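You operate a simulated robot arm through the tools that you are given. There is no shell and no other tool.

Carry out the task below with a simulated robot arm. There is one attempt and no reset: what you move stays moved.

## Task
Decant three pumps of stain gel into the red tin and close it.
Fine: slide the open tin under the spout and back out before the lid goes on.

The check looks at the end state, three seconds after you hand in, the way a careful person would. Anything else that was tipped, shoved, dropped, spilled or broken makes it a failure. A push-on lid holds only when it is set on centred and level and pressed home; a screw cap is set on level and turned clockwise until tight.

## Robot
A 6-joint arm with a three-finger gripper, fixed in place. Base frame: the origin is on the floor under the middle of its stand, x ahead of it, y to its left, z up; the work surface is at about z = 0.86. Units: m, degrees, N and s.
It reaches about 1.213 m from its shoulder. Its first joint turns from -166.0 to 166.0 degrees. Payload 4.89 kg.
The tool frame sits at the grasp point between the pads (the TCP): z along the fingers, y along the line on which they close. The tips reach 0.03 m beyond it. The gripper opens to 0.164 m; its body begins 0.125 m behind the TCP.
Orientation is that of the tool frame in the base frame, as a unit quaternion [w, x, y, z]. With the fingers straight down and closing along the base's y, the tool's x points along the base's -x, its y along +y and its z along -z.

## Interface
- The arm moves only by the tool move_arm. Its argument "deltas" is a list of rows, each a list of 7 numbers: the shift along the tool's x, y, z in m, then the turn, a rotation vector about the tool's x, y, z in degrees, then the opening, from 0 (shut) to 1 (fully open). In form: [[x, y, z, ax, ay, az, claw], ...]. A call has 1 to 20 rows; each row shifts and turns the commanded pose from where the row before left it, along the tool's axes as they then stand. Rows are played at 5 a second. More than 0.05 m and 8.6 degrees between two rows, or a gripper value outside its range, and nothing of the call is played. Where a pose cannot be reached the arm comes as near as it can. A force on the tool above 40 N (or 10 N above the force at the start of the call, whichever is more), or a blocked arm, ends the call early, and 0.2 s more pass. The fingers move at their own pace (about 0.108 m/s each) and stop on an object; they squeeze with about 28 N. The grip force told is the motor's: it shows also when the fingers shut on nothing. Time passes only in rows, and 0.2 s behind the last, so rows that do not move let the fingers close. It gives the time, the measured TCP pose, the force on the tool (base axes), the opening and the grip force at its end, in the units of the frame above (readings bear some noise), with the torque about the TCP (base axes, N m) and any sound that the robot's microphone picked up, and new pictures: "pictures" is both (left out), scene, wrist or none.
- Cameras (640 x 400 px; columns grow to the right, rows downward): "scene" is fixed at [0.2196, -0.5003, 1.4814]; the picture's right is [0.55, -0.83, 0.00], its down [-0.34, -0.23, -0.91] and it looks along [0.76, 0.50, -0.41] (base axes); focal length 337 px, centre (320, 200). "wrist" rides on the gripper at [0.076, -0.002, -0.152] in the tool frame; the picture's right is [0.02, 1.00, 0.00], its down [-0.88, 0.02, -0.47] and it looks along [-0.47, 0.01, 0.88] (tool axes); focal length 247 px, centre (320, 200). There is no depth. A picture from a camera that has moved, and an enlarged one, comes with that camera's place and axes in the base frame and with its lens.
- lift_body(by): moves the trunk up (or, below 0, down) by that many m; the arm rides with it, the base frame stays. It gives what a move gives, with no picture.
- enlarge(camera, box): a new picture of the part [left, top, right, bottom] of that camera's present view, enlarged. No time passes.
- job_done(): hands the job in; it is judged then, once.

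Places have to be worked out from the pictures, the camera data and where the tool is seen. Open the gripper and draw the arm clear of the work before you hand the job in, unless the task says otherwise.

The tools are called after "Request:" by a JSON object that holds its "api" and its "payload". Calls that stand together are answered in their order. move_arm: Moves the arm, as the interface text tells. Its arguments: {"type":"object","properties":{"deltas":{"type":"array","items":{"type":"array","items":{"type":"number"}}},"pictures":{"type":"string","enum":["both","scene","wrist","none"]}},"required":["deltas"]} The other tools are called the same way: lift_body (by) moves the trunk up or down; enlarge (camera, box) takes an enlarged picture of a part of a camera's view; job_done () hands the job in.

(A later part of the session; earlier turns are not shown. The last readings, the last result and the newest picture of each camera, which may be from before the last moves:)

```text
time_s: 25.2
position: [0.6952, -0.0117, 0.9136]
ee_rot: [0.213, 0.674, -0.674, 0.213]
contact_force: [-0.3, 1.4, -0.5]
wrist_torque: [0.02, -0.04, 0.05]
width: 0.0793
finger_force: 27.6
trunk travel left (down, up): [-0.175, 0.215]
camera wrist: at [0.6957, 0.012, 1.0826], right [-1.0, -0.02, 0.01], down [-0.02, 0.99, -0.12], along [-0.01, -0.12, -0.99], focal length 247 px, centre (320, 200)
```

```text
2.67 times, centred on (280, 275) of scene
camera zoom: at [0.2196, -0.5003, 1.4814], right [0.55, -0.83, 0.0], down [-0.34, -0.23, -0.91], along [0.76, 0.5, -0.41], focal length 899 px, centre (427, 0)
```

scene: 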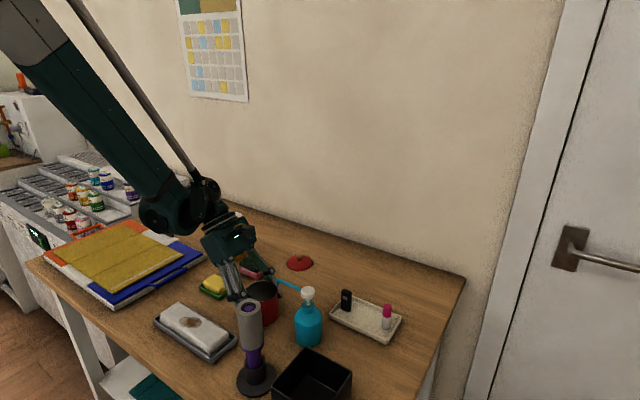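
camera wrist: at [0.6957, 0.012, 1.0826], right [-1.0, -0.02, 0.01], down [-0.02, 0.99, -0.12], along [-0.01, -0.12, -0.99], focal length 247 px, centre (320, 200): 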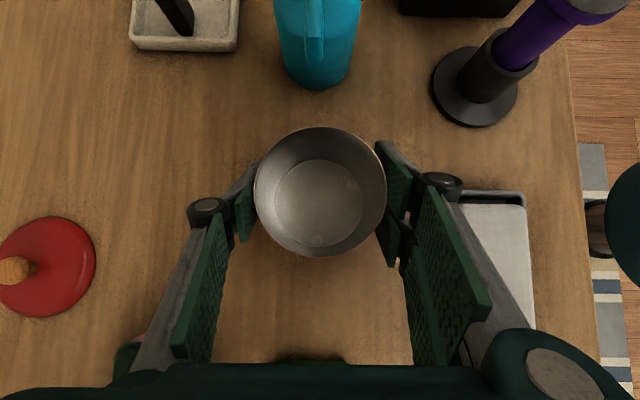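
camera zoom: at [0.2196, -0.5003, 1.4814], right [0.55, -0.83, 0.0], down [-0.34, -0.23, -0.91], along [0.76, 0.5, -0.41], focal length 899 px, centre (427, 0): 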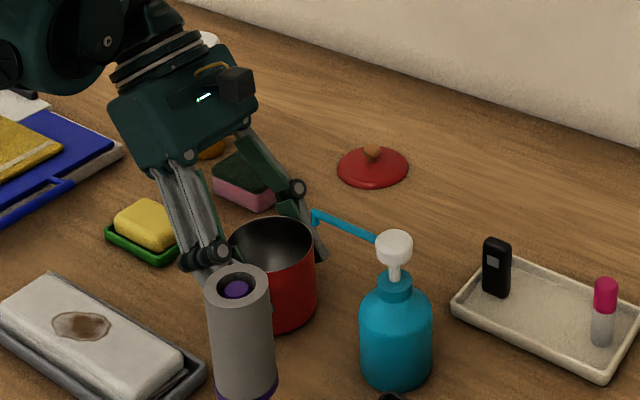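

The spout is aligned at x ≈ 0.698 and the tin centre is at 0.695. I'll slide the tin in by 4.6 cm toward -y, under the nozzle.

Request:
{"api": "move_arm", "payload": {"deltas": [[0.0123, -0.002, 0.0086, 0, 0, 0, 0.35], [0.0123, -0.001, 0.0086, 0, 0, 0, 0.35], [0.0131, 0, 0.0092, 0, 0, 0, 0.35], [0, 0, 0, 0, 0, 0, 0.35]]}}

Request:
{"api": "enlarge", "payload": {"camera": "scene", "box": [200, 200, 360, 350]}}

Request:
{"api": "enlarge", "payload": {"camera": "wrist", "box": [230, 60, 410, 270]}}

```text
time_s: 26.2
position: [0.7008, -0.0604, 0.9131]
ee_rot: [0.212, 0.675, -0.674, 0.213]
contact_force: [1.1, 0.4, 0.0]
wrist_torque: [-0.01, 0.01, 0.01]
width: 0.0793
finger_force: 27.9
trunk travel left (down, up): [-0.175, 0.215]
camera wrist: at [0.7004, -0.0352, 1.0817], right [-1.0, -0.02, 0.01], down [-0.02, 0.99, -0.12], along [-0.01, -0.12, -0.99], focal length 247 px, centre (320, 200)
```

scene: 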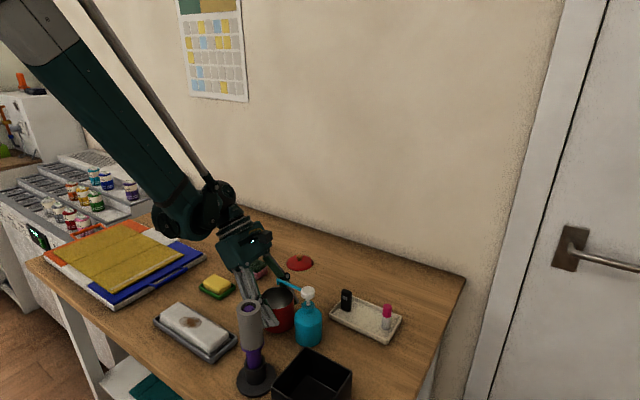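
wrist: 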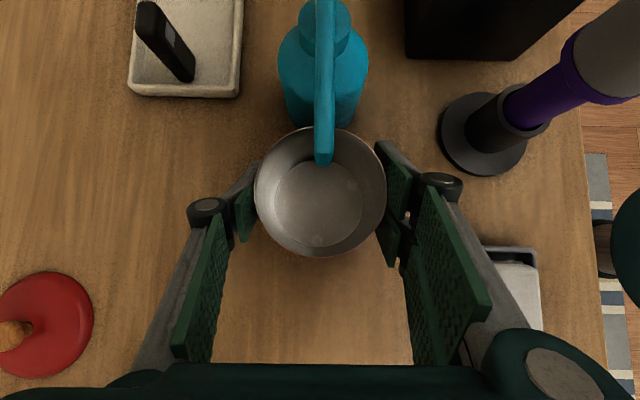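

```text
2.67 times, centred on (280, 275) of scene
camera zoom: at [0.2196, -0.5003, 1.4814], right [0.55, -0.83, 0.0], down [-0.34, -0.23, -0.91], along [0.76, 0.5, -0.41], focal length 899 px, centre (427, 0)
```

zoom: 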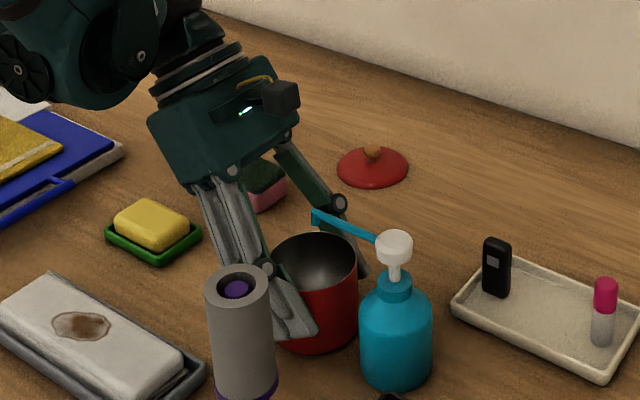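

```text
1.90 times, centred on (320, 165) of wrist
camera zoom: at [0.7004, -0.0352, 1.0817], right [-1.0, -0.02, 0.01], down [-0.02, 0.99, -0.12], along [-0.01, -0.12, -0.99], focal length 470 px, centre (320, 267)
```

zoom: 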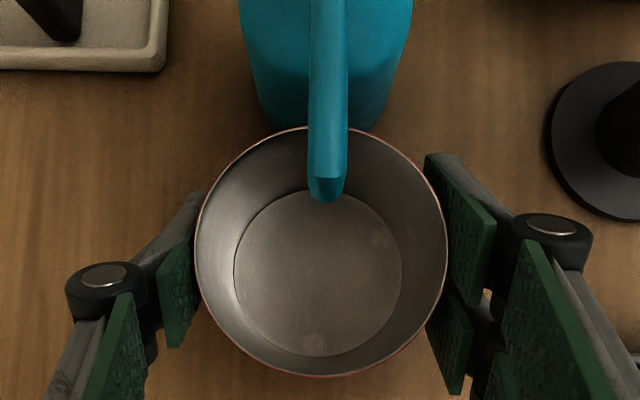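

The nozzle is 6 mm from the tin's centre, well inside the rim. I'll lower the 1 mm, release with a modest opening and withdraw along the leaned axis.

Request:
{"api": "move_arm", "payload": {"deltas": [[-0.0007, 0, 0.0009, 0, 0, 0, 0.35], [0, 0, 0, 0, 0, 0, 0.45], [0, 0, 0, 0, 0, 0, 0.53], [0, 0, 0, 0, 0, 0, 0.6], [0, 0, 0, 0, 0, 0, 0.64], [0, 0, 0, 0, 0, 0, 0.64]]}}

```text
time_s: 27.6
position: [0.7002, -0.059, 0.913]
ee_rot: [-0.213, -0.674, 0.675, -0.212]
contact_force: [0.0, 0.4, 0.0]
wrist_torque: [-0.04, 0.02, -0.01]
width: 0.1048
finger_force: 0.1
trunk travel left (down, up): [-0.175, 0.215]
camera wrist: at [0.6999, -0.0345, 1.0811], right [-1.0, -0.02, 0.01], down [-0.02, 0.99, -0.12], along [-0.01, -0.12, -0.99], focal length 247 px, centre (320, 200)
```

scene: 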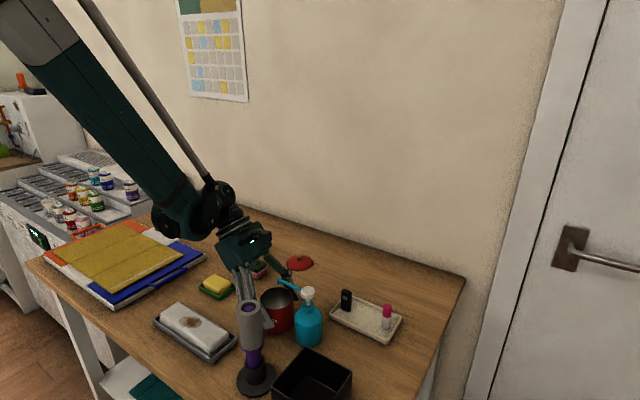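
wrist: 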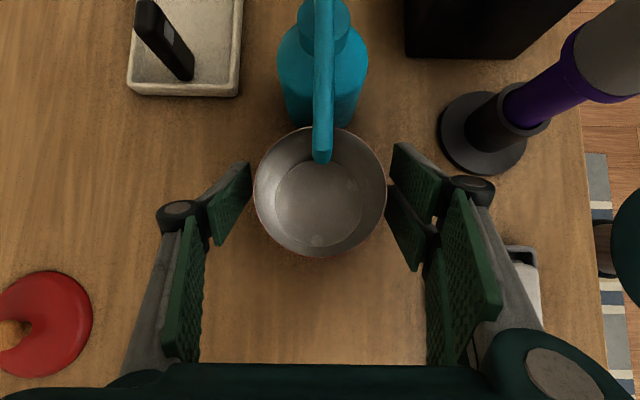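

The tin stands free under the nozzle and the fingers are open on both sides. I'll withdraw along the tool's -z.

Request:
{"api": "move_arm", "payload": {"deltas": [[0, 0, -0.02, 0, 0, 0, 0.64], [0, 0, -0.04, 0, 0, 0, 0.64], [0, 0, -0.045, 0, 0, 0, 0.64], [0, 0, -0.045, 0, 0, 0, 0.64], [0, 0, -0.045, 0, 0, 0, 0.64], [0, 0, -0.045, 0, 0, 0, 0.64], [0, 0, 0, 0, 0, 0, 0.64]]}}

Request:
{"api": "enlarge", "payload": {"camera": "scene", "box": [220, 250, 380, 360]}}

```text
time_s: 29.2
position: [0.6997, 0.0792, 1.11]
ee_rot: [-0.213, -0.674, 0.675, -0.212]
contact_force: [0.4, 0.2, 0.0]
wrist_torque: [0.0, -0.02, 0.02]
width: 0.1051
finger_force: 0.1
trunk travel left (down, up): [-0.175, 0.215]
camera wrist: at [0.6985, 0.104, 1.2786], right [-1.0, -0.02, 0.01], down [-0.02, 0.99, -0.12], along [-0.01, -0.12, -0.99], focal length 247 px, centre (320, 200)
```

scene: 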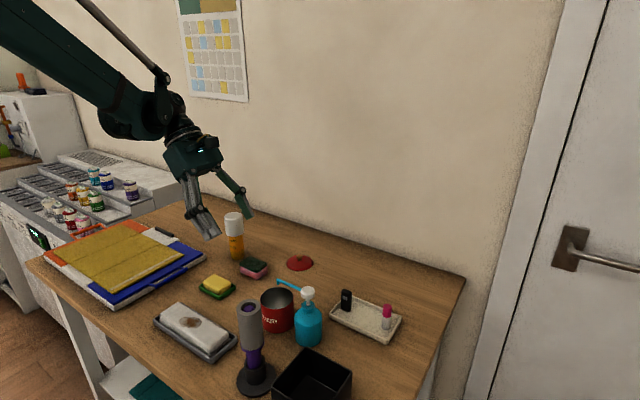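
wrist: 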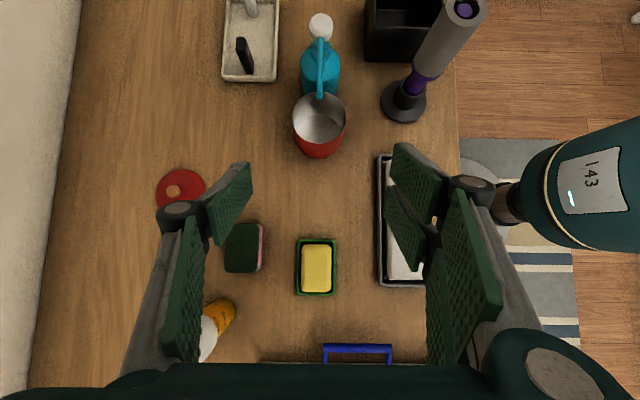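

```text
3.64 times, centred on (300, 305) of scene
camera zoom: at [0.2196, -0.5003, 1.4814], right [0.55, -0.83, 0.0], down [-0.34, -0.23, -0.91], along [0.76, 0.5, -0.41], focal length 1226 px, centre (393, -182)
```

zoom: 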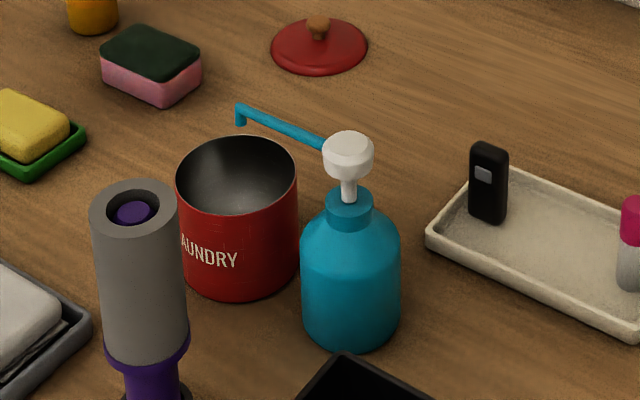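

The tin stands correctly under the nozzle. I'll take the tilt out, rise a little, rotate back +90° and close the fingers to use as a press.

Request:
{"api": "move_arm", "payload": {"deltas": [[0, 0, 0, 0, -7, 0, 0.4], [0, 0, 0, 0, -7, 0, 0.3], [0, 0, 0, 0, -7, 0, 0.2], [0, 0, 0, 0, -7, 0, 0.1], [0, 0, 0, 0, -7, 0, 0], [0, 0, -0.04, 0, 0, 0, 0], [0, 0, 0, 0, 0, 8.182, 0], [0, 0, 0, 0, 0, 8.182, 0], [0, 0, 0, 0, 0, 8.182, 0], [0, 0, 0, 0, 0, 8.182, 0], [0, 0, 0, 0, 0, 8.182, 0], [0, 0, 0, 0, 0, 8.182, 0], [0, 0, 0, 0, 0, 8.182, 0], [0, 0, 0, 0, 0, 8.182, 0], [0, 0, 0, 0, 0, 8.182, 0], [0, 0, 0, 0, 0, 8.182, 0], [0, 0, 0, 0, 0, 8.182, 0], [0, 0, 0, 0, 0, 0, 0]]}}

```text
time_s: 33.0
position: [0.6998, 0.0802, 1.1496]
ee_rot: [0.0, 0.001, 1.0, 0.0]
contact_force: [-0.3, -0.3, 0.0]
wrist_torque: [-0.01, 0.04, -0.01]
width: 0.0
finger_force: 28.3
trunk travel left (down, up): [-0.175, 0.215]
camera wrist: at [0.622, 0.0776, 1.3013], right [-0.02, 1.0, 0.0], down [0.88, 0.02, 0.47], along [0.47, 0.01, -0.88], focal length 247 px, centre (320, 200)
```

scene: 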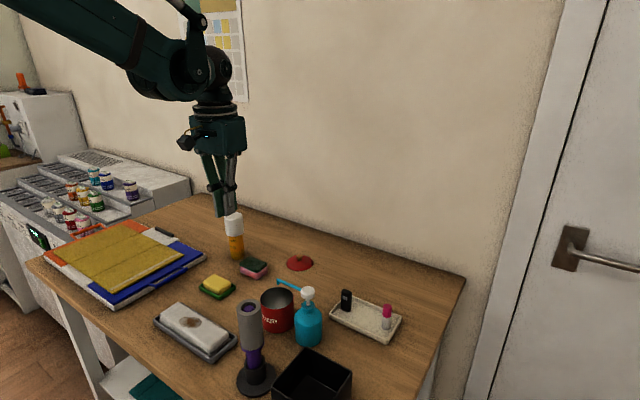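
wrist: 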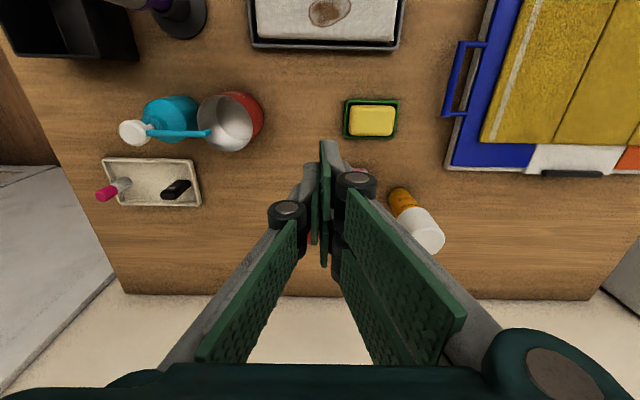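

The fingers are shut and pointing straight down. I'll move over the pump head at safe height and check the alignment from above.

Request:
{"api": "move_arm", "payload": {"deltas": [[0, -0.046, 0, 0, 0, 0, 0], [0, -0.046, 0, 0, 0, 0, 0], [0, -0.047, 0, 0, 0, 0, 0], [0, -0.047, 0, 0, 0, 0, 0], [0, -0.046, 0, 0, 0, 0, 0], [0, 0, 0.04, 0, 0, 0, 0], [0, 0, 0.04, 0, 0, 0, 0], [0, 0, 0, 0, 0, 0, 0]]}}

Request:
{"api": "enlarge", "payload": {"camera": "scene", "box": [240, 200, 380, 350]}}

Request:
{"api": "enlarge", "payload": {"camera": "wrist", "box": [240, 100, 440, 260]}}

```text
time_s: 34.8
position: [0.6989, -0.1505, 1.0662]
ee_rot: [0.0, 0.0, 1.0, 0.0]
contact_force: [0.2, -0.4, -0.9]
wrist_torque: [0.03, 0.07, 0.02]
width: 0.0002
finger_force: 28.4
trunk travel left (down, up): [-0.175, 0.215]
camera wrist: at [0.6211, -0.1528, 1.2199], right [-0.02, 1.0, 0.0], down [0.88, 0.02, 0.47], along [0.47, 0.01, -0.88], focal length 247 px, centre (320, 200)
```

scene: 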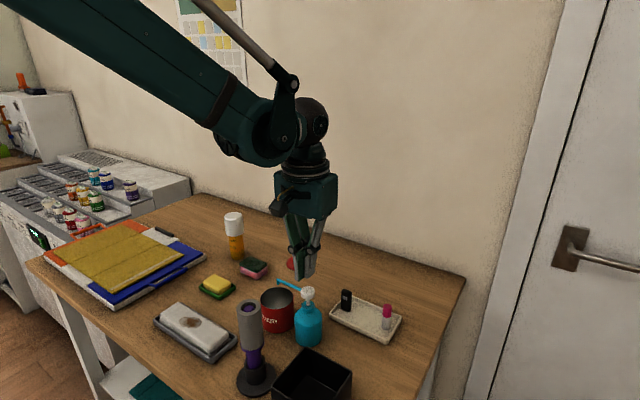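
wrist: 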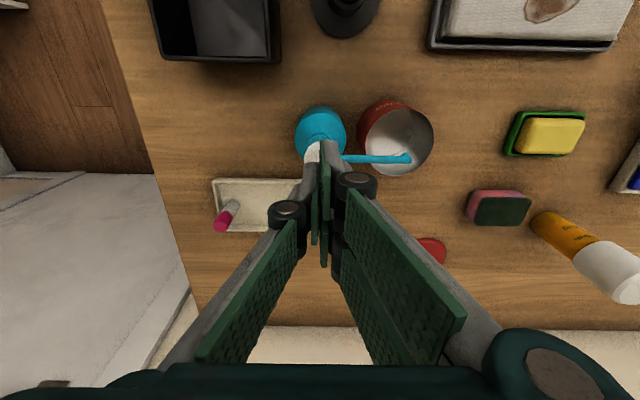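

```text
2.67 times, centred on (310, 275) of scene
camera zoom: at [0.2196, -0.5003, 1.4814], right [0.55, -0.83, 0.0], down [-0.34, -0.23, -0.91], along [0.76, 0.5, -0.41], focal length 899 px, centre (347, 0)
```

zoom: 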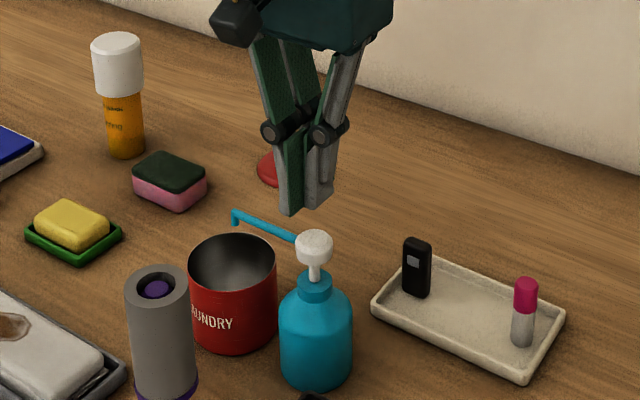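

```text
2.50 times, centred on (340, 180) of wrist
camera zoom: at [0.6211, -0.1528, 1.2199], right [-0.02, 1.0, 0.0], down [0.88, 0.02, 0.47], along [0.47, 0.01, -0.88], focal length 617 px, centre (270, 250)
```

zoom: 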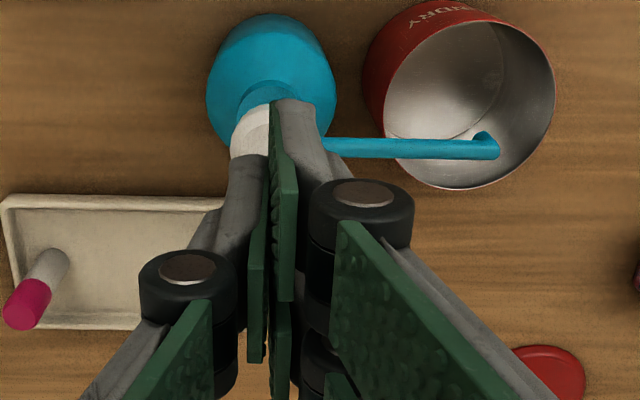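

The fingertips are aligned over the pump head, whose top is near z = 0.998. I'll go down toward contact in small steps and read the force.

Request:
{"api": "move_arm", "payload": {"deltas": [[0, -0.0005, 0.015, 0, 0, 0, 0], [0, 0, 0.01, 0, 0, 0, 0], [0, 0, 0.005, 0, 0, 0, 0], [0, 0, 0.003, 0, 0, 0, 0], [0, 0, 0, 0, 0, 0, 0]]}}

Request:
{"api": "enlarge", "payload": {"camera": "scene", "box": [260, 230, 360, 350]}}

```text
time_s: 36.0
position: [0.6989, -0.1541, 1.0352]
ee_rot: [0.0, -0.001, 1.0, 0.0]
contact_force: [0.9, -0.1, -0.2]
wrist_torque: [0.01, 0.0, 0.03]
width: 0.0001
finger_force: 27.7
trunk travel left (down, up): [-0.175, 0.215]
camera wrist: at [0.6211, -0.1551, 1.188], right [-0.02, 1.0, 0.0], down [0.88, 0.02, 0.47], along [0.47, 0.01, -0.88], focal length 247 px, centre (320, 200)
```

scene: 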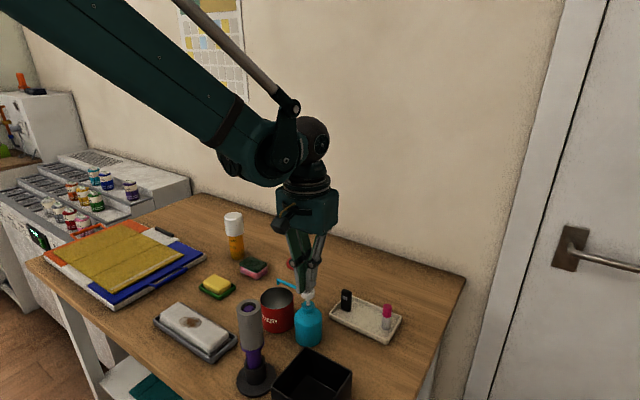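
wrist: 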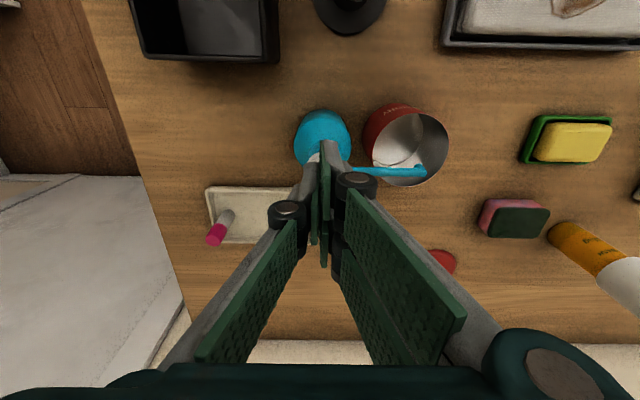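

```text
3.33 times, centred on (310, 290) of scene
camera zoom: at [0.2196, -0.5003, 1.4814], right [0.55, -0.83, 0.0], down [-0.34, -0.23, -0.91], along [0.76, 0.5, -0.41], focal length 1123 px, centre (353, -100)
```

zoom: 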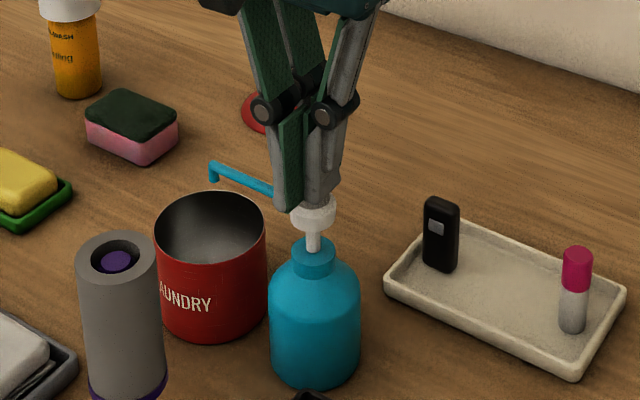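

The tips are just above the head. I'll press down 10 mm in 2 mm steps and watch the force and sound.

Request:
{"api": "move_arm", "payload": {"deltas": [[0, 0.001, 0.002, 0, 0, 0, 0], [0, 0, 0.002, 0, 0, 0, 0], [0, 0, 0.002, 0, 0, 0, 0], [0, 0, 0.002, 0, 0, 0, 0], [0, 0, 0.002, 0, 0, 0, 0], [0, 0, 0, 0, 0, 0, 0]]}}

Request:
{"api": "enlarge", "payload": {"camera": "scene", "box": [260, 230, 360, 350]}}

```text
time_s: 37.4
position: [0.6989, -0.1519, 1.026]
ee_rot: [0.0, -0.001, 1.0, -0.001]
contact_force: [1.8, 1.1, 3.0]
wrist_torque: [0.0, -0.05, 0.03]
width: 0.0061
finger_force: 45.2
trunk travel left (down, up): [-0.175, 0.215]
camera wrist: at [0.6213, -0.1542, 1.1784], right [-0.02, 1.0, 0.0], down [0.88, 0.02, 0.47], along [0.47, 0.01, -0.88], focal length 247 px, centre (320, 200)
```

scene: 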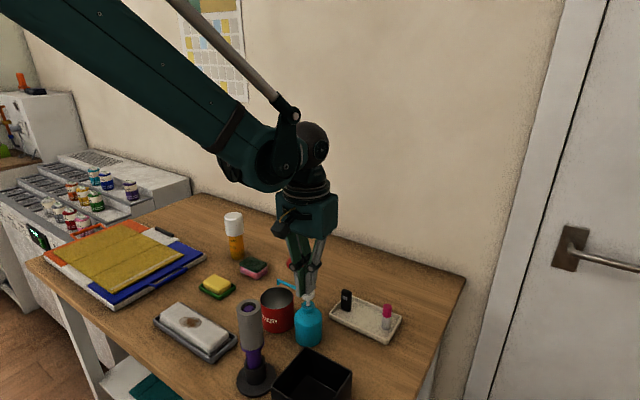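
wrist: 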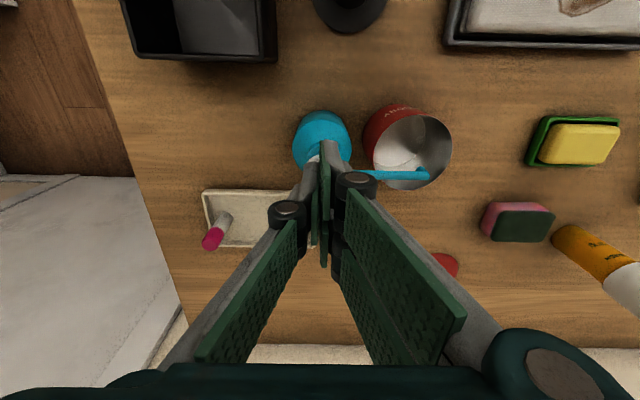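

```text
3.33 times, centred on (310, 290) of scene
camera zoom: at [0.2196, -0.5003, 1.4814], right [0.55, -0.83, 0.0], down [-0.34, -0.23, -0.91], along [0.76, 0.5, -0.41], focal length 1123 px, centre (353, -100)
```

zoom: 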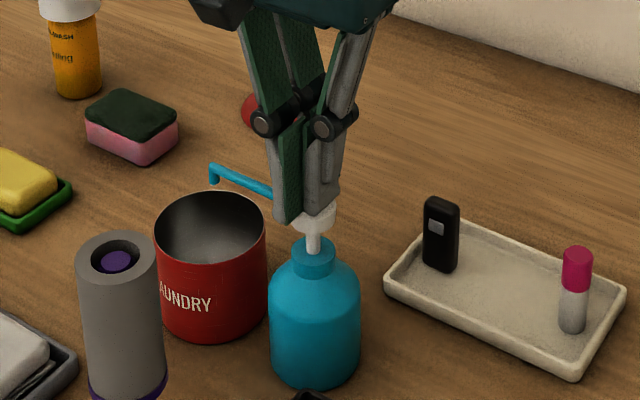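

There is light contact (3 N), and the fingers have spread by 6 mm. I'll look closely at the tips before pressing further.

Request:
{"api": "enlarge", "payload": {"camera": "scene", "box": [285, 265, 330, 310]}}

Request:
{"api": "enlarge", "payload": {"camera": "wrist", "box": [280, 90, 440, 210]}}

```text
8.89 times, centred on (308, 288) of scene
camera zoom: at [0.2196, -0.5003, 1.4814], right [0.55, -0.83, 0.0], down [-0.34, -0.23, -0.91], along [0.76, 0.5, -0.41], focal length 2996 px, centre (431, -578)
```

zoom: 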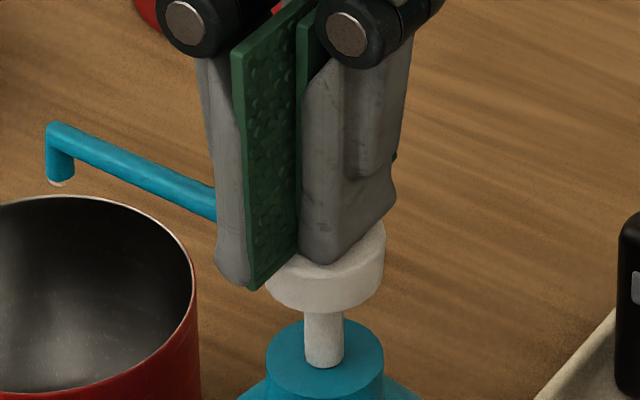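

```text
3.33 times, centred on (360, 150) of wrist
camera zoom: at [0.6213, -0.1542, 1.1784], right [-0.02, 1.0, 0.0], down [0.88, 0.02, 0.47], along [0.47, 0.01, -0.88], focal length 823 px, centre (187, 367)
```

zoom: 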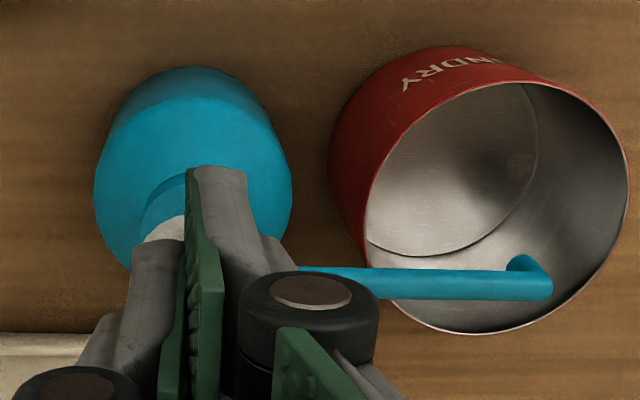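

The single finger presses squarely on the head and the spring feels soft. I'll keep pressing in 2 mm steps toward the bottom of the stroke.

Request:
{"api": "move_arm", "payload": {"deltas": [[0, 0, 0.002, 0, 0, 0, 0], [0, 0, 0.002, 0, 0, 0, 0], [0, 0, 0.002, 0, 0, 0, 0], [0, 0, 0, 0, 0, 0, 0]]}}

Request:
{"api": "enlarge", "payload": {"camera": "scene", "box": [270, 255, 335, 320]}}

```text
time_s: 38.4
position: [0.6992, -0.1533, 1.0209]
ee_rot: [0.0, -0.001, 1.0, 0.0]
contact_force: [-0.3, 3.0, 7.0]
wrist_torque: [0.09, 0.01, 0.0]
width: 0.0063
finger_force: 45.2
trunk travel left (down, up): [-0.175, 0.215]
camera wrist: at [0.6213, -0.155, 1.1725], right [-0.02, 1.0, 0.0], down [0.88, 0.02, 0.47], along [0.47, 0.01, -0.88], focal length 247 px, centre (320, 200)
```

scene: 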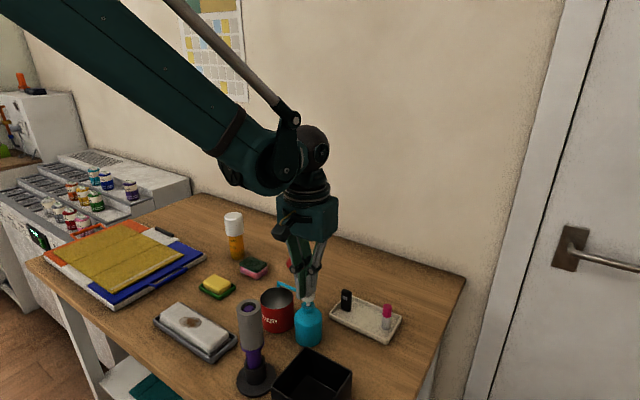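
wrist: 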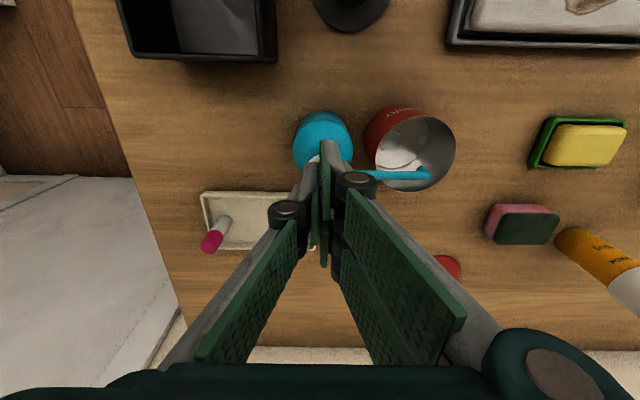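

```text
6.15 times, centred on (302, 288) of scene
camera zoom: at [0.2196, -0.5003, 1.4814], right [0.55, -0.83, 0.0], down [-0.34, -0.23, -0.91], along [0.76, 0.5, -0.41], focal length 2074 px, centre (428, -338)
```

zoom: 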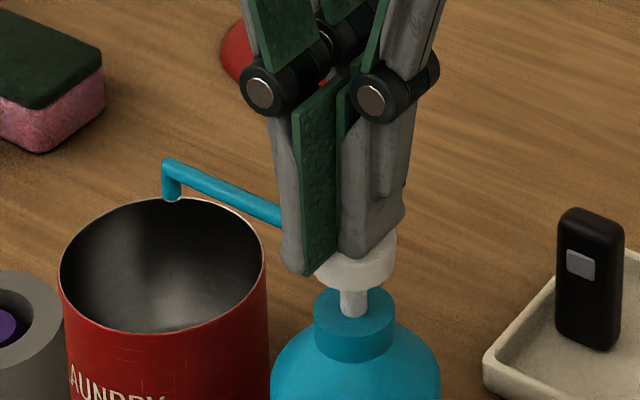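

The head has gone down about 5 mm with 7 N on the tool. I'll continue.

Request:
{"api": "move_arm", "payload": {"deltas": [[0, 0, 0.002, 0, 0, 0, 0], [0, 0, 0.002, 0, 0, 0, 0], [0, 0, 0.002, 0, 0, 0, 0], [0, 0, 0, 0, 0, 0, 0]], "pictures": "scene"}}

Request:
{"api": "enlarge", "payload": {"camera": "scene", "box": [270, 255, 335, 320]}}

```text
time_s: 39.4
position: [0.6988, -0.1535, 1.0146]
ee_rot: [-0.001, 0.0, 1.0, 0.0]
contact_force: [3.9, 2.6, 11.9]
wrist_torque: [0.08, -0.07, 0.01]
width: 0.0058
finger_force: 44.8
trunk travel left (down, up): [-0.175, 0.215]
```

scene: 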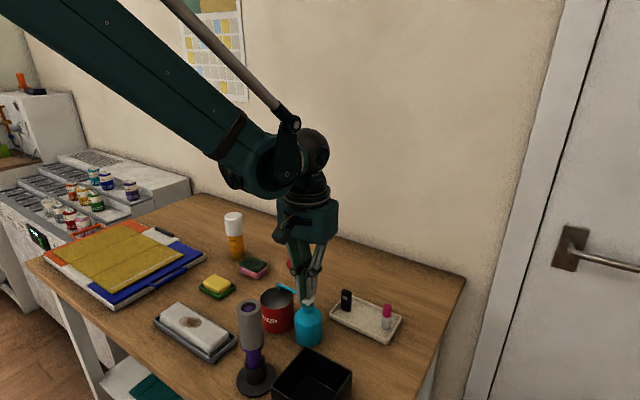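

```text
6.15 times, centred on (302, 288) of scene
camera zoom: at [0.2196, -0.5003, 1.4814], right [0.55, -0.83, 0.0], down [-0.34, -0.23, -0.91], along [0.76, 0.5, -0.41], focal length 2074 px, centre (428, -338)
```

zoom: 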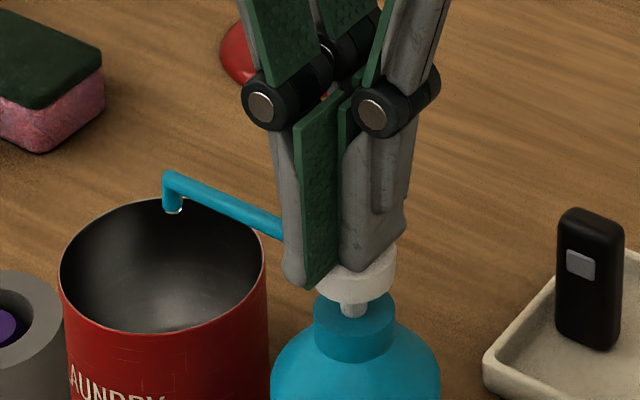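

The force is 12 N, with some stem still showing and gel forming at the nozzle. I'll press on to the bottom of the stroke.

Request:
{"api": "move_arm", "payload": {"deltas": [[0, 0, 0.002, 0, 0, 0, 0], [0, 0, 0.002, 0, 0, 0, 0], [0, 0, 0, 0, 0, 0, 0]], "pictures": "scene"}}

Request:
{"api": "enlarge", "payload": {"camera": "scene", "box": [270, 255, 335, 320]}}

```text
time_s: 40.0
position: [0.6992, -0.1535, 1.0129]
ee_rot: [0.002, 0.0, 1.0, -0.001]
contact_force: [0.2, 1.3, 33.4]
wrist_torque: [0.13, 0.02, 0.04]
width: 0.0062
finger_force: 45.0
trunk travel left (down, up): [-0.175, 0.215]
stopped in row 3: the force on the tool passed its limit at 43 N (the readings are from after the stop); the commanded pose is now the measured one
```

scene: 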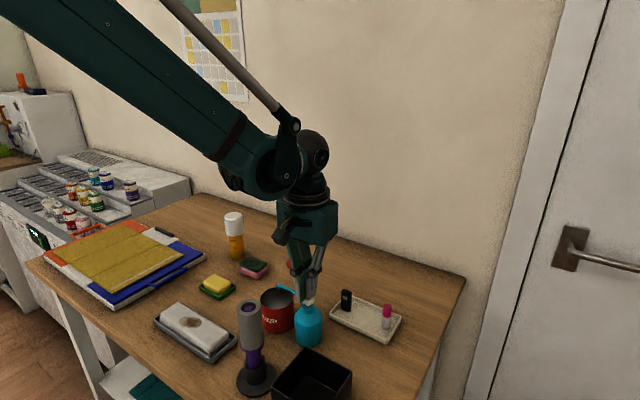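

```text
6.15 times, centred on (302, 288) of scene
camera zoom: at [0.2196, -0.5003, 1.4814], right [0.55, -0.83, 0.0], down [-0.34, -0.23, -0.91], along [0.76, 0.5, -0.41], focal length 2074 px, centre (428, -338)
```

zoom: 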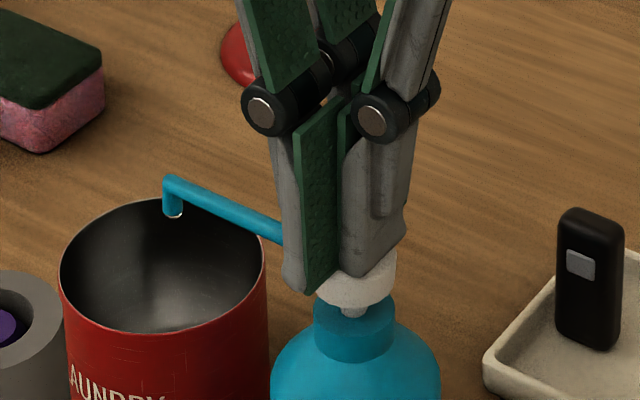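

The stroke bottomed at TCP z ≈ 1.0125. I'll let the head rise fully and look for gel in the tin.

Request:
{"api": "move_arm", "payload": {"deltas": [[0, 0, -0.005, 0, 0, 0, 0], [0, 0, -0.005, 0, 0, 0, 0], [0, 0, -0.006, 0, 0, 0, 0], [0, 0, -0.006, 0, 0, 0, 0], [0, 0, 0, 0, 0, 0, 0]]}}

Request:
{"api": "enlarge", "payload": {"camera": "scene", "box": [260, 255, 340, 345]}}

Request:
{"api": "enlarge", "payload": {"camera": "wrist", "box": [280, 80, 480, 210]}}

```text
time_s: 41.2
position: [0.7007, -0.1532, 1.033]
ee_rot: [0.001, 0.0, 1.0, -0.001]
contact_force: [-0.2, 1.3, 0.8]
wrist_torque: [-0.02, 0.02, 0.0]
width: 0.0001
finger_force: 45.4
trunk travel left (down, up): [-0.175, 0.215]
camera wrist: at [0.6213, -0.1552, 1.185], right [-0.02, 1.0, 0.0], down [0.88, 0.02, 0.47], along [0.47, 0.01, -0.88], focal length 247 px, centre (320, 200)
```

scene: 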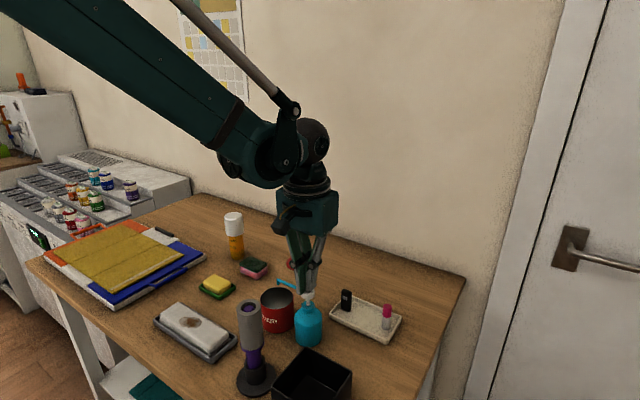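
wrist: 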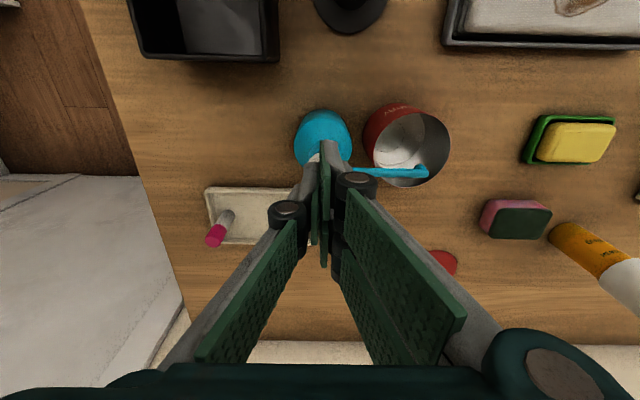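

```text
4.44 times, centred on (300, 300) of scene
camera zoom: at [0.2196, -0.5003, 1.4814], right [0.55, -0.83, 0.0], down [-0.34, -0.23, -0.91], along [0.76, 0.5, -0.41], focal length 1498 px, centre (409, -244)
```

zoom: 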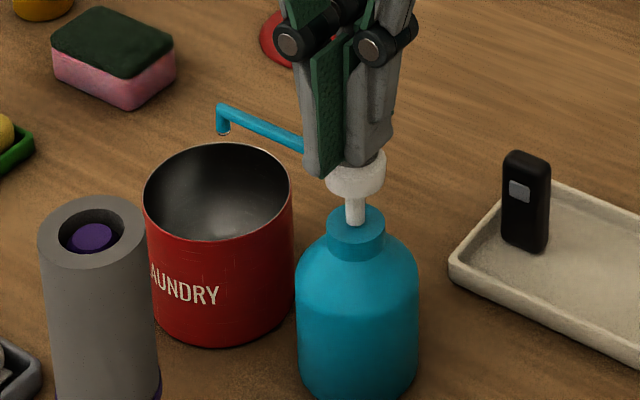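

```text
3.08 times, centred on (380, 145) of wrist
camera zoom: at [0.6213, -0.1552, 1.185], right [-0.02, 1.0, 0.0], down [0.88, 0.02, 0.47], along [0.47, 0.01, -0.88], focal length 760 px, centre (135, 369)
```

zoom: 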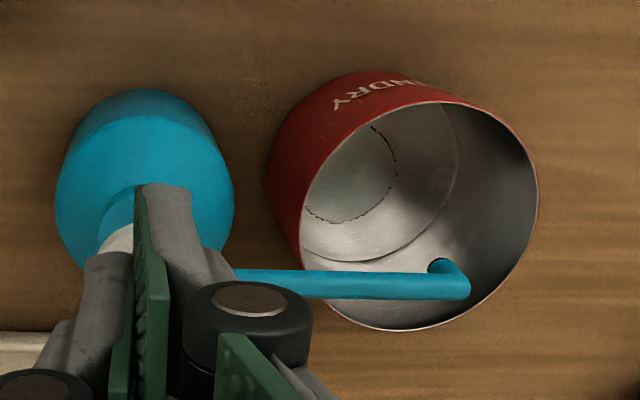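

A faint puddle is now visible on the tin's floor under the nozzle, so one full pump went in and the head is back up. I'll do the second full stroke.

Request:
{"api": "move_arm", "payload": {"deltas": [[0, 0, 0, 0, 0, 0, 0], [0, 0, 0.004, 0, 0, 0, 0], [0, 0, 0.004, 0, 0, 0, 0], [0, 0, 0.004, 0, 0, 0, 0], [0, 0, 0.004, 0, 0, 0, 0], [0, 0, 0.003, 0, 0, 0, 0], [0, 0, 0.002, 0, 0, 0, 0], [0, 0, 0.001, 0, 0, 0, 0], [0, 0, 0.001, 0, 0, 0, 0], [0, 0, 0.001, 0, 0, 0, 0], [0, 0, 0, 0, 0, 0, 0]], "pictures": "scene"}}

Request:
{"api": "enlarge", "payload": {"camera": "scene", "box": [260, 255, 340, 345]}}

```text
time_s: 43.2
position: [0.6982, -0.1531, 1.0134]
ee_rot: [0.001, -0.001, 1.0, 0.0]
contact_force: [-1.4, 5.8, 34.3]
wrist_torque: [0.16, 0.04, 0.01]
width: 0.0059
finger_force: 44.9
trunk travel left (down, up): [-0.175, 0.215]
stopped in row 9: the force on the tool passed its limit at 42 N (the readings are from after the stop); the commanded pose is now the measured one
```

scene: 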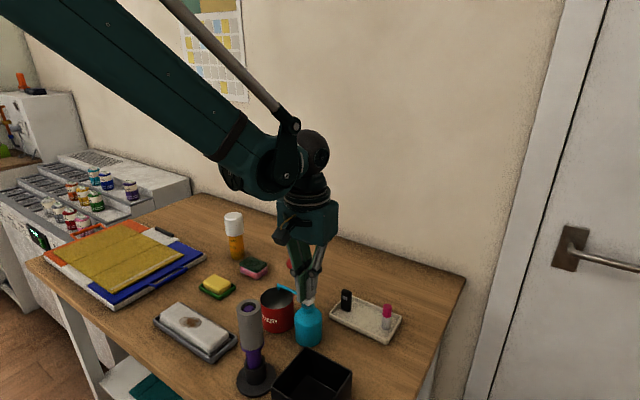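

```text
4.44 times, centred on (300, 300) of scene
camera zoom: at [0.2196, -0.5003, 1.4814], right [0.55, -0.83, 0.0], down [-0.34, -0.23, -0.91], along [0.76, 0.5, -0.41], focal length 1498 px, centre (409, -244)
```

zoom: 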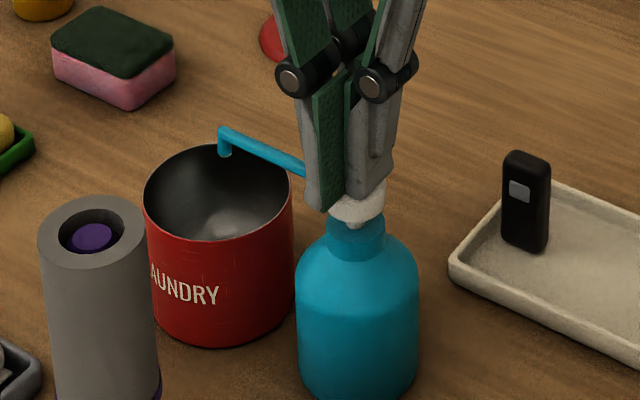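

The second stroke bottomed at the same height, so I'll let the head return fully.

Request:
{"api": "move_arm", "payload": {"deltas": [[0, 0, -0.005, 0, 0, 0, 0], [0, 0, -0.005, 0, 0, 0, 0], [0, 0, -0.006, 0, 0, 0, 0], [0, 0, -0.006, 0, 0, 0, 0], [0, 0, 0, 0, 0, 0, 0]]}}

Request:
{"api": "enlarge", "payload": {"camera": "wrist", "box": [280, 80, 480, 210]}}

Request:
{"api": "enlarge", "payload": {"camera": "scene", "box": [260, 255, 340, 345]}}

```text
time_s: 44.4
position: [0.7003, -0.154, 1.0328]
ee_rot: [0.001, 0.0, 1.0, 0.0]
contact_force: [-1.3, -0.7, 0.0]
wrist_torque: [-0.02, 0.01, 0.03]
width: 0.0
finger_force: 45.0
trunk travel left (down, up): [-0.175, 0.215]
camera wrist: at [0.6226, -0.1561, 1.1849], right [-0.02, 1.0, 0.0], down [0.88, 0.02, 0.47], along [0.47, 0.01, -0.88], focal length 247 px, centre (320, 200)
```

scene: 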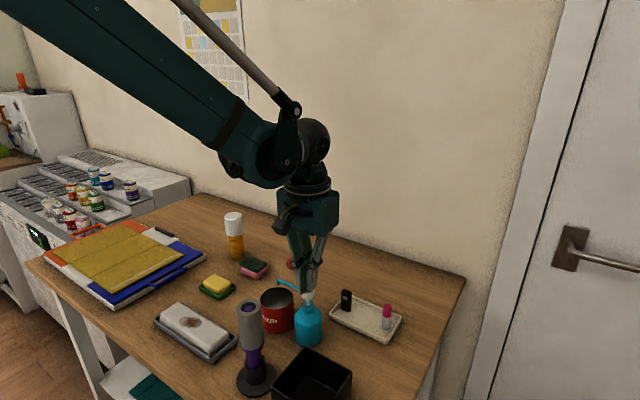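
wrist: 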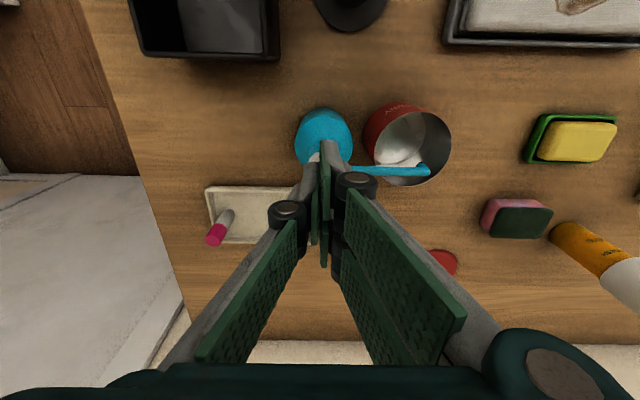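

```text
3.08 times, centred on (380, 145) of wrist
camera zoom: at [0.6226, -0.1561, 1.1849], right [-0.02, 1.0, 0.0], down [0.88, 0.02, 0.47], along [0.47, 0.01, -0.88], focal length 760 px, centre (135, 369)
```

zoom: 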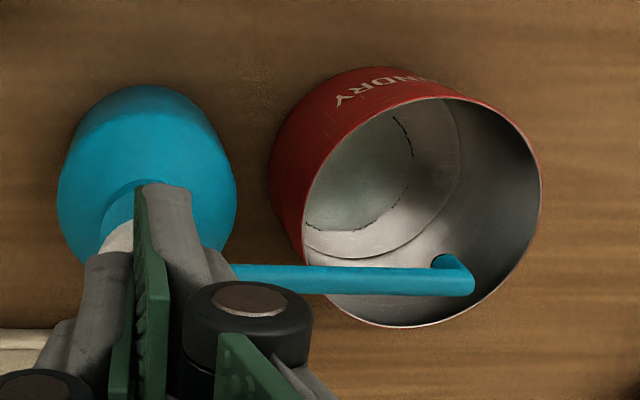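

```text
4.44 times, centred on (300, 300) of scene
camera zoom: at [0.2196, -0.5003, 1.4814], right [0.55, -0.83, 0.0], down [-0.34, -0.23, -0.91], along [0.76, 0.5, -0.41], focal length 1498 px, centre (409, -244)
```

zoom: 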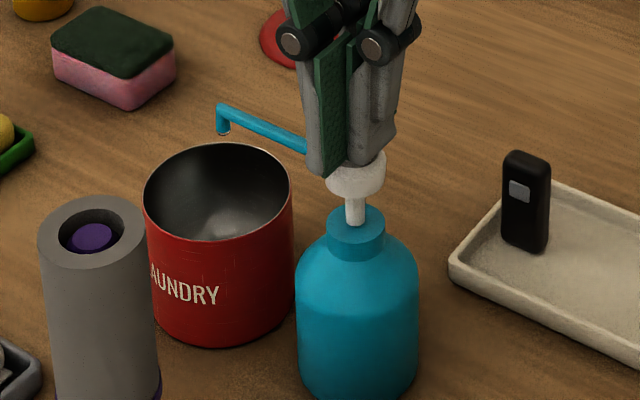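

The puddle has grown visibly, so the second pump counted and the head is up again. I'll do the third stroke.

Request:
{"api": "move_arm", "payload": {"deltas": [[0, 0, 0, 0, 0, 0, 0], [0, 0, 0.004, 0, 0, 0, 0], [0, 0, 0.004, 0, 0, 0, 0], [0, 0, 0.004, 0, 0, 0, 0], [0, 0, 0.004, 0, 0, 0, 0], [0, 0, 0.003, 0, 0, 0, 0], [0, 0, 0.002, 0, 0, 0, 0], [0, 0, 0.001, 0, 0, 0, 0], [0, 0, 0.001, 0, 0, 0, 0], [0, 0, 0.001, 0, 0, 0, 0], [0, 0, 0, 0, 0, 0, 0]], "pictures": "scene"}}

Request:
{"api": "enlarge", "payload": {"camera": "scene", "box": [260, 255, 340, 345]}}

```text
time_s: 46.2
position: [0.7005, -0.1538, 1.0123]
ee_rot: [0.002, -0.001, 1.0, 0.001]
contact_force: [2.0, 2.9, 31.0]
wrist_torque: [0.14, 0.06, -0.02]
width: 0.006
finger_force: 45.2
trunk travel left (down, up): [-0.175, 0.215]
stopped in row 8: the force on the tool passed its limit at 42 N (the readings are from after the stop); the commanded pose is now the measured one
```

scene: 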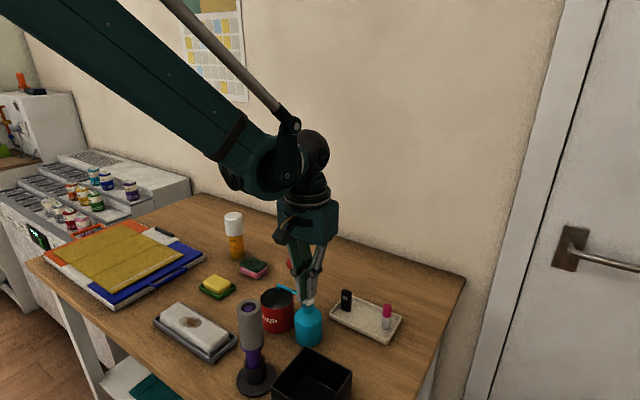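

```text
4.44 times, centred on (300, 300) of scene
camera zoom: at [0.2196, -0.5003, 1.4814], right [0.55, -0.83, 0.0], down [-0.34, -0.23, -0.91], along [0.76, 0.5, -0.41], focal length 1498 px, centre (409, -244)
```

zoom: 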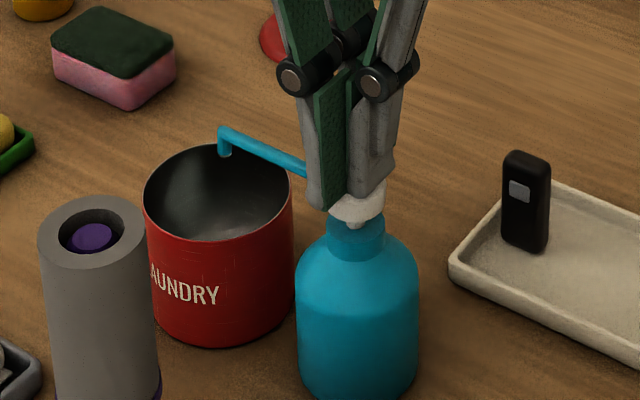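

The third stroke bottomed too. I'll raise slowly to let the head return, then go well clear and look into the tin.

Request:
{"api": "move_arm", "payload": {"deltas": [[0, 0, -0.005, 0, 0, 0, 0], [0, 0, -0.005, 0, 0, 0, 0], [0, 0, -0.006, 0, 0, 0, 0], [0, 0, -0.006, 0, 0, 0, 0], [0, 0, 0, 0, 0, 0, 0], [0, 0, -0.02, 0, 0, 0, 0], [0, 0, -0.04, 0, 0, 0, 0], [0, 0, -0.04, 0, 0, 0, 0], [0, 0, 0, 0, 0, 0, 0]]}}

Request:
{"api": "enlarge", "payload": {"camera": "wrist", "box": [280, 80, 480, 210]}}

Request:
{"api": "enlarge", "payload": {"camera": "scene", "box": [260, 255, 340, 345]}}

```text
time_s: 48.2
position: [0.7003, -0.1553, 1.1335]
ee_rot: [0.002, 0.0, 1.0, 0.001]
contact_force: [-0.1, -0.6, 0.1]
wrist_torque: [-0.02, -0.08, -0.01]
width: 0.0
finger_force: 44.9
trunk travel left (down, up): [-0.175, 0.215]
camera wrist: at [0.6212, -0.1562, 1.2847], right [-0.02, 1.0, 0.0], down [0.88, 0.02, 0.48], along [0.48, 0.01, -0.88], focal length 247 px, centre (320, 200)
```

scene: 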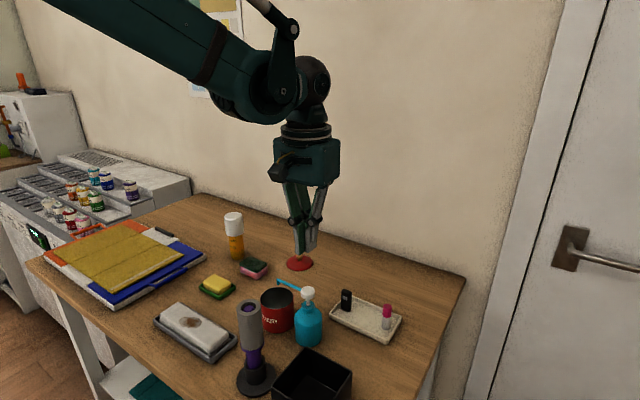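
wrist: 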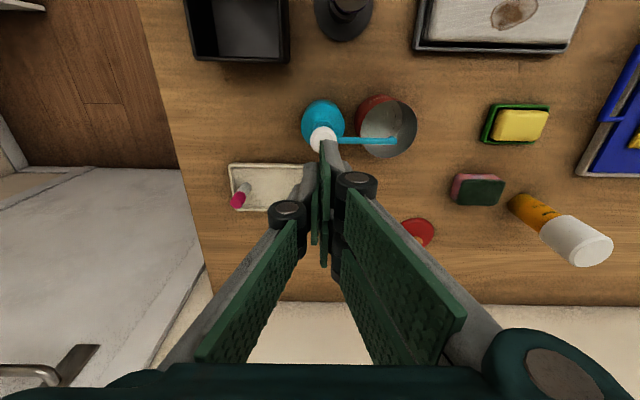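

```text
3.08 times, centred on (380, 145) of wrist
camera zoom: at [0.6212, -0.1562, 1.2847], right [-0.02, 1.0, 0.0], down [0.88, 0.02, 0.48], along [0.48, 0.01, -0.88], focal length 760 px, centre (135, 369)
```

zoom: 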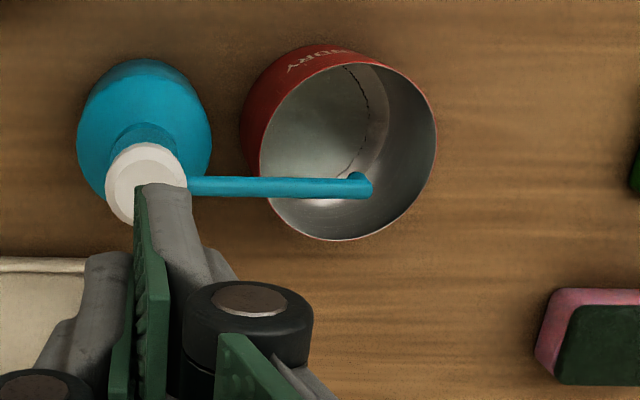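

```text
4.44 times, centred on (300, 300) of scene
camera zoom: at [0.2196, -0.5003, 1.4814], right [0.55, -0.83, 0.0], down [-0.34, -0.23, -0.91], along [0.76, 0.5, -0.41], focal length 1498 px, centre (409, -244)
```

zoom: 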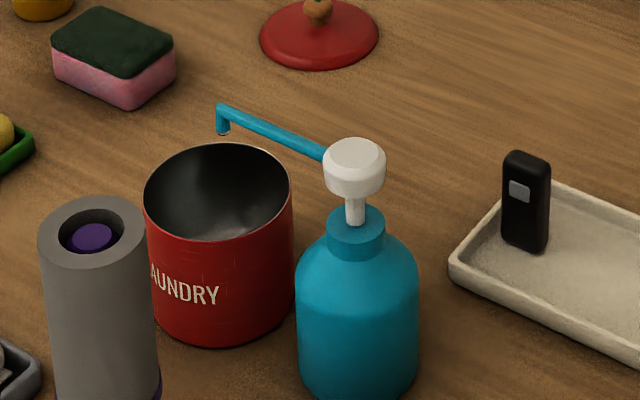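

All three pumps are in, the nozzle is clean and nothing else moved. I'll go back over to the +y side, rotate -90° and open the fingers again.

Request:
{"api": "move_arm", "payload": {"deltas": [[0, 0.046, -0.004, 0, 0, 0, 0], [0, 0.047, -0.004, 0, 0, 0, 0], [0, 0.047, -0.004, 0, 0, 0, 0], [0, 0.047, -0.004, 0, 0, 0, 0], [0, 0.047, 0, 0, 0, 0, 0], [0, 0, 0, 0, 0, -8.182, 0.1], [0, 0, 0, 0, 0, -8.182, 0.2], [0, 0, 0, 0, 0, -8.182, 0.3], [0, 0, 0, 0, 0, -8.182, 0.4], [0, 0, 0, 0, 0, -8.182, 0.5], [0, 0, 0, 0, 0, -8.182, 0.6], [0, 0, 0, 0, 0, -8.182, 0.64], [0, 0, 0, 0, 0, -8.182, 0.64], [0, 0, 0, 0, 0, -8.182, 0.64], [0, 0, 0, 0, 0, -8.182, 0.64], [0, 0, 0, 0, 0, -8.182, 0.64], [0, 0, 0, 0, 0, 0, 0.64]], "pictures": "none"}}

```text
time_s: 51.8
position: [0.7001, 0.0813, 1.1484]
ee_rot: [-0.001, 0.708, -0.706, 0.002]
contact_force: [0.9, -0.3, -0.6]
wrist_torque: [-0.01, 0.0, 0.03]
width: 0.1049
finger_force: 0.1
trunk travel left (down, up): [-0.175, 0.215]
```

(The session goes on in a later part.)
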